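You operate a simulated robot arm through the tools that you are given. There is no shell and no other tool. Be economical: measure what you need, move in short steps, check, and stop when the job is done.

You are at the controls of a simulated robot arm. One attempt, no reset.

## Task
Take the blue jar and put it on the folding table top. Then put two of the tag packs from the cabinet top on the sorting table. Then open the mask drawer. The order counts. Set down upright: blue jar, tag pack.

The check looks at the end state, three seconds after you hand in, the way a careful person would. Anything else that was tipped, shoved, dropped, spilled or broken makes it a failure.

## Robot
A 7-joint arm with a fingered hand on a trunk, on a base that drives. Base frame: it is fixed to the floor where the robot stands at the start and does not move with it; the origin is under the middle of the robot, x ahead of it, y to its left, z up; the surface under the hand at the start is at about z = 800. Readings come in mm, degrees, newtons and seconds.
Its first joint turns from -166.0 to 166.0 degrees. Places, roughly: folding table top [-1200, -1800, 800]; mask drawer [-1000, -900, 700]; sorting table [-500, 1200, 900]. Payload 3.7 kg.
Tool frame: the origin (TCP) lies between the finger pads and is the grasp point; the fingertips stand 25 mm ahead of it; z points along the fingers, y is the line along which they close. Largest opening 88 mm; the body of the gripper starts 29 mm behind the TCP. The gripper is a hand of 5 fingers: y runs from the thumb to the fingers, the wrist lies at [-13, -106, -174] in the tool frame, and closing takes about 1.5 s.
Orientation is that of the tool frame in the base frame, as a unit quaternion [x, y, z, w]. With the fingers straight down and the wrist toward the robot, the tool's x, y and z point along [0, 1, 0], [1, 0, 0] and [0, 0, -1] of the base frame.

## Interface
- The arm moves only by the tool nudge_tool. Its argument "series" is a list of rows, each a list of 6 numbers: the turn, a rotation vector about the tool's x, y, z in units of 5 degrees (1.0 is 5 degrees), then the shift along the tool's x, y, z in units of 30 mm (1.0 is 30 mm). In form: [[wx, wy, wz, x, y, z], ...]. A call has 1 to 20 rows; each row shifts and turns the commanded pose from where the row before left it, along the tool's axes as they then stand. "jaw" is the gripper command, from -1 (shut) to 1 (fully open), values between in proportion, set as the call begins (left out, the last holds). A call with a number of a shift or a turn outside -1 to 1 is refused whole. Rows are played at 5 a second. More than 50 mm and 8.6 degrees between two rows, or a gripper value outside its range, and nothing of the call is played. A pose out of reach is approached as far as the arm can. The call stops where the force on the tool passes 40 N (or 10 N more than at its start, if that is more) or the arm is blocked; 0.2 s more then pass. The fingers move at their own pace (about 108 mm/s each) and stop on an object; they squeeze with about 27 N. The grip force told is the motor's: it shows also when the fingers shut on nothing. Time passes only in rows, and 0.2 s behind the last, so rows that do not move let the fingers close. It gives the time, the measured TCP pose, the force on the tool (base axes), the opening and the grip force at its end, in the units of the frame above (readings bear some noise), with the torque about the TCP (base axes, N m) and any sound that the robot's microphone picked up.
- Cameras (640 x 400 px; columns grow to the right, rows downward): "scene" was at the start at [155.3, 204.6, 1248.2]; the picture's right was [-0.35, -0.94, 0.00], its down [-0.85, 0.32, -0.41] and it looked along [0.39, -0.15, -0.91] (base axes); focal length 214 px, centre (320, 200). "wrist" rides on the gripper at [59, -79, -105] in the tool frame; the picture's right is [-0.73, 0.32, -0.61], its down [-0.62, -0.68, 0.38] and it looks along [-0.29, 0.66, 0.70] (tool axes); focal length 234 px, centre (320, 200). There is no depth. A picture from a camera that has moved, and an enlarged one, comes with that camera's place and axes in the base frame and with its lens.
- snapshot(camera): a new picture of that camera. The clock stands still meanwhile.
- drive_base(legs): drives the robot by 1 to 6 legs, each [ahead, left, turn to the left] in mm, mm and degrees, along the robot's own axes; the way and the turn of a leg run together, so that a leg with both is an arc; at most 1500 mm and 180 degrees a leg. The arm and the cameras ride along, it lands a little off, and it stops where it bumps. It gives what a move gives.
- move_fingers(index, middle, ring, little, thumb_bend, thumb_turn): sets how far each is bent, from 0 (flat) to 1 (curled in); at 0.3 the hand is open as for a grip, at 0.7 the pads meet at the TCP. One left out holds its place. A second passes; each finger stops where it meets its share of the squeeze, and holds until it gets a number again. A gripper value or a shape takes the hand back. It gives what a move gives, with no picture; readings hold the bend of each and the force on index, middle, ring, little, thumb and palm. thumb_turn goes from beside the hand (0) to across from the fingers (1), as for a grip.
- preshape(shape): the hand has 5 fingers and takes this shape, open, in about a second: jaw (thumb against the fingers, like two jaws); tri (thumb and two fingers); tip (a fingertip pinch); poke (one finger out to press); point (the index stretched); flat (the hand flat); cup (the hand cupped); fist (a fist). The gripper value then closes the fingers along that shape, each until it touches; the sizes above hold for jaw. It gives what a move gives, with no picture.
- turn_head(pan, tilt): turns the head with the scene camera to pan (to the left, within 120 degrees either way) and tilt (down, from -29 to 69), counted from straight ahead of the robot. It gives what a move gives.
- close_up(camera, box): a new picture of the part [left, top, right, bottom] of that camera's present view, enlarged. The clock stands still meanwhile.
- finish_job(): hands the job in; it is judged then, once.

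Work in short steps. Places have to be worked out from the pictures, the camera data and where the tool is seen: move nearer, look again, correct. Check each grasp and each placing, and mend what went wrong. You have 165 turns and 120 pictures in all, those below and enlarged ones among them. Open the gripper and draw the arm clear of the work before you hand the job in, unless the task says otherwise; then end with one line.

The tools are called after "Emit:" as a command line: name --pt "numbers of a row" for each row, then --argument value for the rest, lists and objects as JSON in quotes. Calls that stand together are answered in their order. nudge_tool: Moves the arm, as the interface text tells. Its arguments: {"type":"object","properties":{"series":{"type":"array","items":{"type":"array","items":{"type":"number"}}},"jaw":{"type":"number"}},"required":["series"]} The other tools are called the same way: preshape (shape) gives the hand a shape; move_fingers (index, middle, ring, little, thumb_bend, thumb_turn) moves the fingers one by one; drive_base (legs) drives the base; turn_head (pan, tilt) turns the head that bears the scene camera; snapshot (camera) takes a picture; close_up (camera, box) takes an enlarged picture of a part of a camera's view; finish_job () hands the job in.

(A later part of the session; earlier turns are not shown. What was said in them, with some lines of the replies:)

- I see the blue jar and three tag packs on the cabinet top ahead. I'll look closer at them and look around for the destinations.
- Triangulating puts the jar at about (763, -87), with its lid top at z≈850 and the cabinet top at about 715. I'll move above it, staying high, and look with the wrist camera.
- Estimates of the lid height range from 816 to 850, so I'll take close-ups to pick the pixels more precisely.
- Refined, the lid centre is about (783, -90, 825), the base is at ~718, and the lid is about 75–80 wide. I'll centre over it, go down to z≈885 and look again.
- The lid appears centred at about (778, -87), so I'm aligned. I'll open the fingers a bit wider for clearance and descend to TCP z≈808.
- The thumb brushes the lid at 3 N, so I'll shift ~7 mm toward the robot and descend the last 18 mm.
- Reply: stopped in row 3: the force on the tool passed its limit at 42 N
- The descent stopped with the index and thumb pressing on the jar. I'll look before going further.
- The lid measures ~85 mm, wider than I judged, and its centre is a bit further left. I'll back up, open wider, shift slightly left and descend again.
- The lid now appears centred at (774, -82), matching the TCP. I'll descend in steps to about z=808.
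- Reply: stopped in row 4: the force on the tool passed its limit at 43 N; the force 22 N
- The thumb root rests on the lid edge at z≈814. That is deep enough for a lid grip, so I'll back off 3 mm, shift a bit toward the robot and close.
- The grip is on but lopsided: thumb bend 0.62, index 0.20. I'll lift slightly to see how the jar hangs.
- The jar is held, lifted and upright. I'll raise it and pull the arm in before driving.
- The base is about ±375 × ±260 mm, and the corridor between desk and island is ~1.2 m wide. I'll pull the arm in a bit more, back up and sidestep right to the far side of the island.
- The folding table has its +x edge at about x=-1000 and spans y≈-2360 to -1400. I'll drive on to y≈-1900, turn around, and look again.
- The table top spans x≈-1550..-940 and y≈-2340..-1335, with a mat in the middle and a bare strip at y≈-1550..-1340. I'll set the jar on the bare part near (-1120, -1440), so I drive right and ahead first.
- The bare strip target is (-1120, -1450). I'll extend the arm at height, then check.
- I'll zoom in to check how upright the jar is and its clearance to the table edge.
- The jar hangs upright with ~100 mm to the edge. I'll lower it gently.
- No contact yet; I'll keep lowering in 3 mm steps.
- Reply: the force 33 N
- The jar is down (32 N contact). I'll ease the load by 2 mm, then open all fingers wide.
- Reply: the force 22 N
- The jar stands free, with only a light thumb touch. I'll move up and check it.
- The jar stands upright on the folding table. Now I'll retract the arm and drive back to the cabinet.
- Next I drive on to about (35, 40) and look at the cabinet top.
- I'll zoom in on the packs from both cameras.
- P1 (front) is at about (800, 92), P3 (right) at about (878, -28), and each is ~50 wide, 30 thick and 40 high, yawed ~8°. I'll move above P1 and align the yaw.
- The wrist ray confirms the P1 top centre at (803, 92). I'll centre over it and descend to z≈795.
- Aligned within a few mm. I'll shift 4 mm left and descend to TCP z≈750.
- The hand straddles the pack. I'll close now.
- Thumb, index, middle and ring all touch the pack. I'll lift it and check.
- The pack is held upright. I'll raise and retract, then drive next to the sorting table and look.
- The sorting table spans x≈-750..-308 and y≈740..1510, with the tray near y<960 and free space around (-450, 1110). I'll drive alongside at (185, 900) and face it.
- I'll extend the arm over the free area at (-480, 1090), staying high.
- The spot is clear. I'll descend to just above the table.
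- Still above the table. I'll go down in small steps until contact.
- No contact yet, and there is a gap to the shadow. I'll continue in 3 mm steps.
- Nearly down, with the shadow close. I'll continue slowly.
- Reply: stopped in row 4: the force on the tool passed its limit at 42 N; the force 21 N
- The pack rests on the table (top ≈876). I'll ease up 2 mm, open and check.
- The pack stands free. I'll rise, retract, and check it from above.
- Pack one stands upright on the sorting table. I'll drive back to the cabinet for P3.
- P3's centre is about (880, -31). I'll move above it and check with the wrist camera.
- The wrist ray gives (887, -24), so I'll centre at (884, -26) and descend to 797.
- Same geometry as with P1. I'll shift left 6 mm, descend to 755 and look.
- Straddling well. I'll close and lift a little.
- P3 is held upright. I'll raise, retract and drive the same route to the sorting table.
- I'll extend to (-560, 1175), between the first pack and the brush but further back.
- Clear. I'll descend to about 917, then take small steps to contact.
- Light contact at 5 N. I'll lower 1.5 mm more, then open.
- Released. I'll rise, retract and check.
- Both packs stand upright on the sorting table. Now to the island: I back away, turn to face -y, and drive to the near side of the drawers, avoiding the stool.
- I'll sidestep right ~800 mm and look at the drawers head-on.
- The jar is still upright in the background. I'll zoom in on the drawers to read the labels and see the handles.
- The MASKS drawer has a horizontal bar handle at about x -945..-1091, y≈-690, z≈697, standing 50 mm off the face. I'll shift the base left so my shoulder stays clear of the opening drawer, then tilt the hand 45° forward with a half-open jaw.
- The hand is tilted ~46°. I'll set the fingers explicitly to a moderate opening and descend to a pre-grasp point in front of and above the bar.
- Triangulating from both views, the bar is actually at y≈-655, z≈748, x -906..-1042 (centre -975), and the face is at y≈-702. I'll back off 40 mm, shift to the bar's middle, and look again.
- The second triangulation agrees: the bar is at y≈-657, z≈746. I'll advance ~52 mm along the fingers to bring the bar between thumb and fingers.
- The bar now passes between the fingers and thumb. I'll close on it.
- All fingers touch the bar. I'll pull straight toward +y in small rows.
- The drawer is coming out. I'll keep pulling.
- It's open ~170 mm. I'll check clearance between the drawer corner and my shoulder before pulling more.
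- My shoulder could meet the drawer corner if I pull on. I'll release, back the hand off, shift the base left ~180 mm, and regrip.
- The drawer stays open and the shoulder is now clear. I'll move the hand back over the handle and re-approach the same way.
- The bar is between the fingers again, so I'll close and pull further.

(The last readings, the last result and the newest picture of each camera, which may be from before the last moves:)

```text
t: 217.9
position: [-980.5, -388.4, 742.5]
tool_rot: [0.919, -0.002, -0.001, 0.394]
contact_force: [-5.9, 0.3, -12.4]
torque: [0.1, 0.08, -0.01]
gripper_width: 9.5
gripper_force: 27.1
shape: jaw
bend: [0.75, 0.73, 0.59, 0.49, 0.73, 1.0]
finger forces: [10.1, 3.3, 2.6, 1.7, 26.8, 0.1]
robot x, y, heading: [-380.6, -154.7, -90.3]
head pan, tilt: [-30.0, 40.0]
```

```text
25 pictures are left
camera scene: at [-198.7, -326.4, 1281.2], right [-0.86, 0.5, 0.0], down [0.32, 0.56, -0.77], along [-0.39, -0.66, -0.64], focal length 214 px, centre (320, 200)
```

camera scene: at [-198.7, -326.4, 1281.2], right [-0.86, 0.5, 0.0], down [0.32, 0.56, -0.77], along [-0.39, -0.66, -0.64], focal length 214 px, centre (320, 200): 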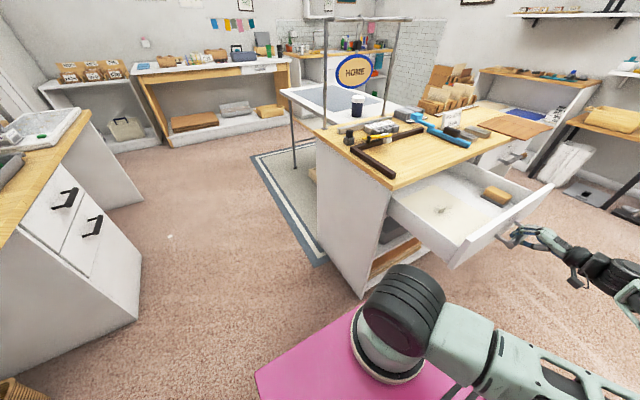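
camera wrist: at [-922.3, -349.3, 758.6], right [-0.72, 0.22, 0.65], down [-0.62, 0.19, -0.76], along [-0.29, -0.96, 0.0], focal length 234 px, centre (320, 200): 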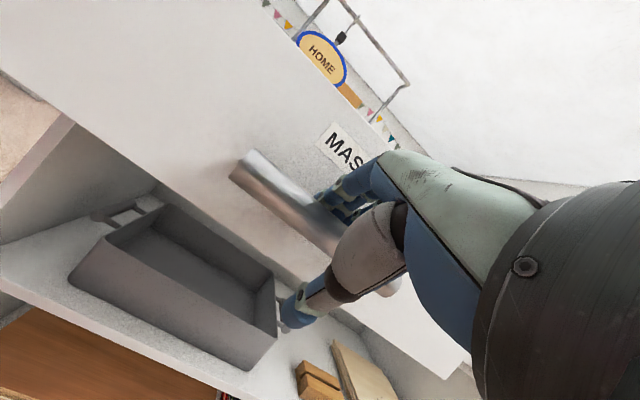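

It's open ~262 mm with no resistance. I'll pull a little more in small rows, watching for an end stop.

Emit:
nudge_tool --pt "0 0 0 0 -0.23 -0.24" --pt "0 0 0 0 -0.23 -0.24" --pt "0 0 0 0 -0.23 -0.24" --pt "0 0 0 0 -0.23 -0.24"

Emit:
close_up --camera "scene" --box '[340, 140, 600, 320]'

```text
t: 218.9
position: [-980.2, -346.7, 742.9]
tool_rot: [0.919, -0.002, -0.001, 0.395]
contact_force: [-7.7, 0.0, -12.1]
torque: [0.05, 0.05, -0.02]
gripper_width: 9.6
gripper_force: 27.0
shape: jaw
bend: [0.75, 0.73, 0.59, 0.49, 0.73, 1.0]
finger forces: [10.3, 3.3, 2.7, 1.9, 26.5, 0.1]
robot x, y, heading: [-380.1, -153.3, -90.3]
head pan, tilt: [-30.0, 40.0]
```

```text
2.22 times, centred on (470, 230) of scene
camera zoom: at [-198.7, -326.4, 1281.2], right [-0.86, 0.5, 0.0], down [0.32, 0.56, -0.77], along [-0.39, -0.66, -0.64], focal length 477 px, centre (-13, 133)
```

zoom: 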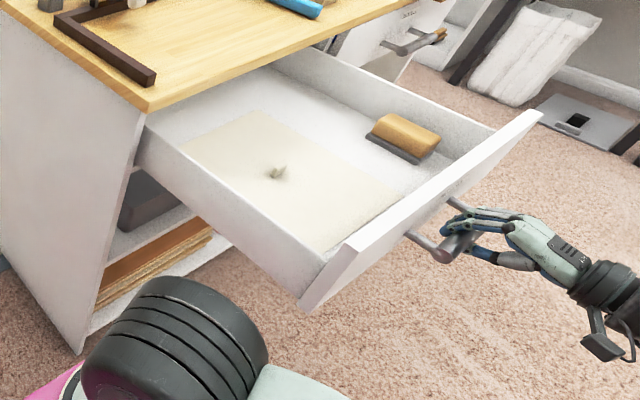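

The drawer is open ~300 mm with its contents undisturbed. I'll release and draw the hand clear.

Emit:
move_fingers --index 0.42 --middle 0.42 --ring 0.42 --little 0.42 --thumb_bend 0.35

Emit:
nudge_tool --pt "0 0 0 0 0 -0.5" --pt "0 0 0 0 0 -1" --pt "0 0 0 0 0 -1" --pt "0 0 0 0 0.7 -0.7" --pt "0 0 0 0 0.7 -0.7" --pt "0 0 0 0 0.7 -0.7" --pt "0 0 0 0 0.7 -0.7"

Emit:
nudge_tool --pt "0 0 0 0 0.7 -0.7" --pt "0 0 0 0 0.7 -0.7" --jaw 1

Emit:
snapshot --camera "scene"

```text
t: 219.9
position: [-980.7, -345.9, 743.3]
tool_rot: [0.919, -0.002, -0.001, 0.394]
contact_force: [-0.2, -0.3, -1.2]
torque: [0.03, -0.01, -0.03]
gripper_width: 65.9
gripper_force: 0.1
shape: fingers
bend: [0.42, 0.42, 0.42, 0.42, 0.35, 1.0]
finger forces: [0.1, 0.0, 0.0, 0.0, 0.0, 0.0]
robot x, y, heading: [-379.2, -153.5, -90.4]
head pan, tilt: [-30.0, 40.0]
```

```text
t: 221.5
position: [-979.2, -287.8, 912.9]
tool_rot: [0.919, -0.001, 0.0, 0.394]
contact_force: [-1.1, 0.4, -0.6]
torque: [0.02, -0.02, -0.02]
gripper_width: 66.2
gripper_force: 0.0
shape: fingers
bend: [0.42, 0.42, 0.42, 0.42, 0.35, 1.0]
finger forces: [0.0, 0.1, 0.1, 0.0, 0.0, 0.0]
robot x, y, heading: [-374.7, -154.7, -90.4]
head pan, tilt: [-30.0, 40.0]
```

```text
t: 222.1
position: [-978.9, -289.7, 971.9]
tool_rot: [0.919, -0.001, 0.0, 0.395]
contact_force: [-0.6, -0.3, 0.2]
torque: [0.04, -0.02, 0.01]
gripper_width: 87.5
gripper_force: 0.1
shape: jaw
bend: [0.3, 0.3, 0.3, 0.3, 0.3, 0.98]
finger forces: [0.0, 0.0, 0.0, 0.1, 0.0, 0.1]
robot x, y, heading: [-377.8, -149.6, -90.5]
head pan, tilt: [-30.0, 40.0]
```

```text
23 pictures are left
camera scene: at [-198.1, -326.3, 1281.1], right [-0.86, 0.5, 0.0], down [0.32, 0.56, -0.77], along [-0.39, -0.66, -0.64], focal length 214 px, centre (320, 200)
```

scene: 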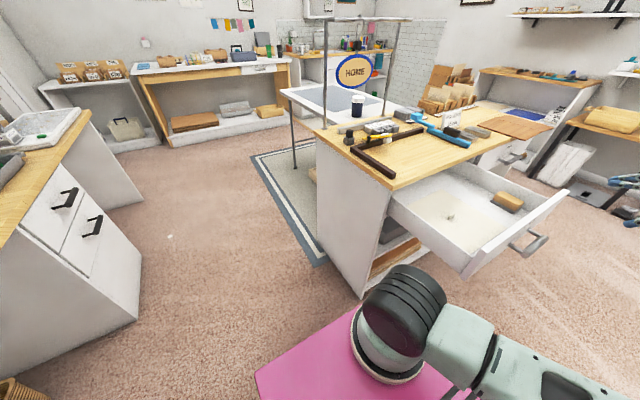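

The drawer stands open, the jar and both packs are upright where I placed them, and the hand is open and clear. I'm handing the job in.

Emit:
finish_job

```text
The job is handed in.
```

I put the blue jar upright on the folding table, then stood two tag packs upright on the sorting table, then opened the mask drawer about 300 mm. The job is handed in, with the gripper open and the arm clear.
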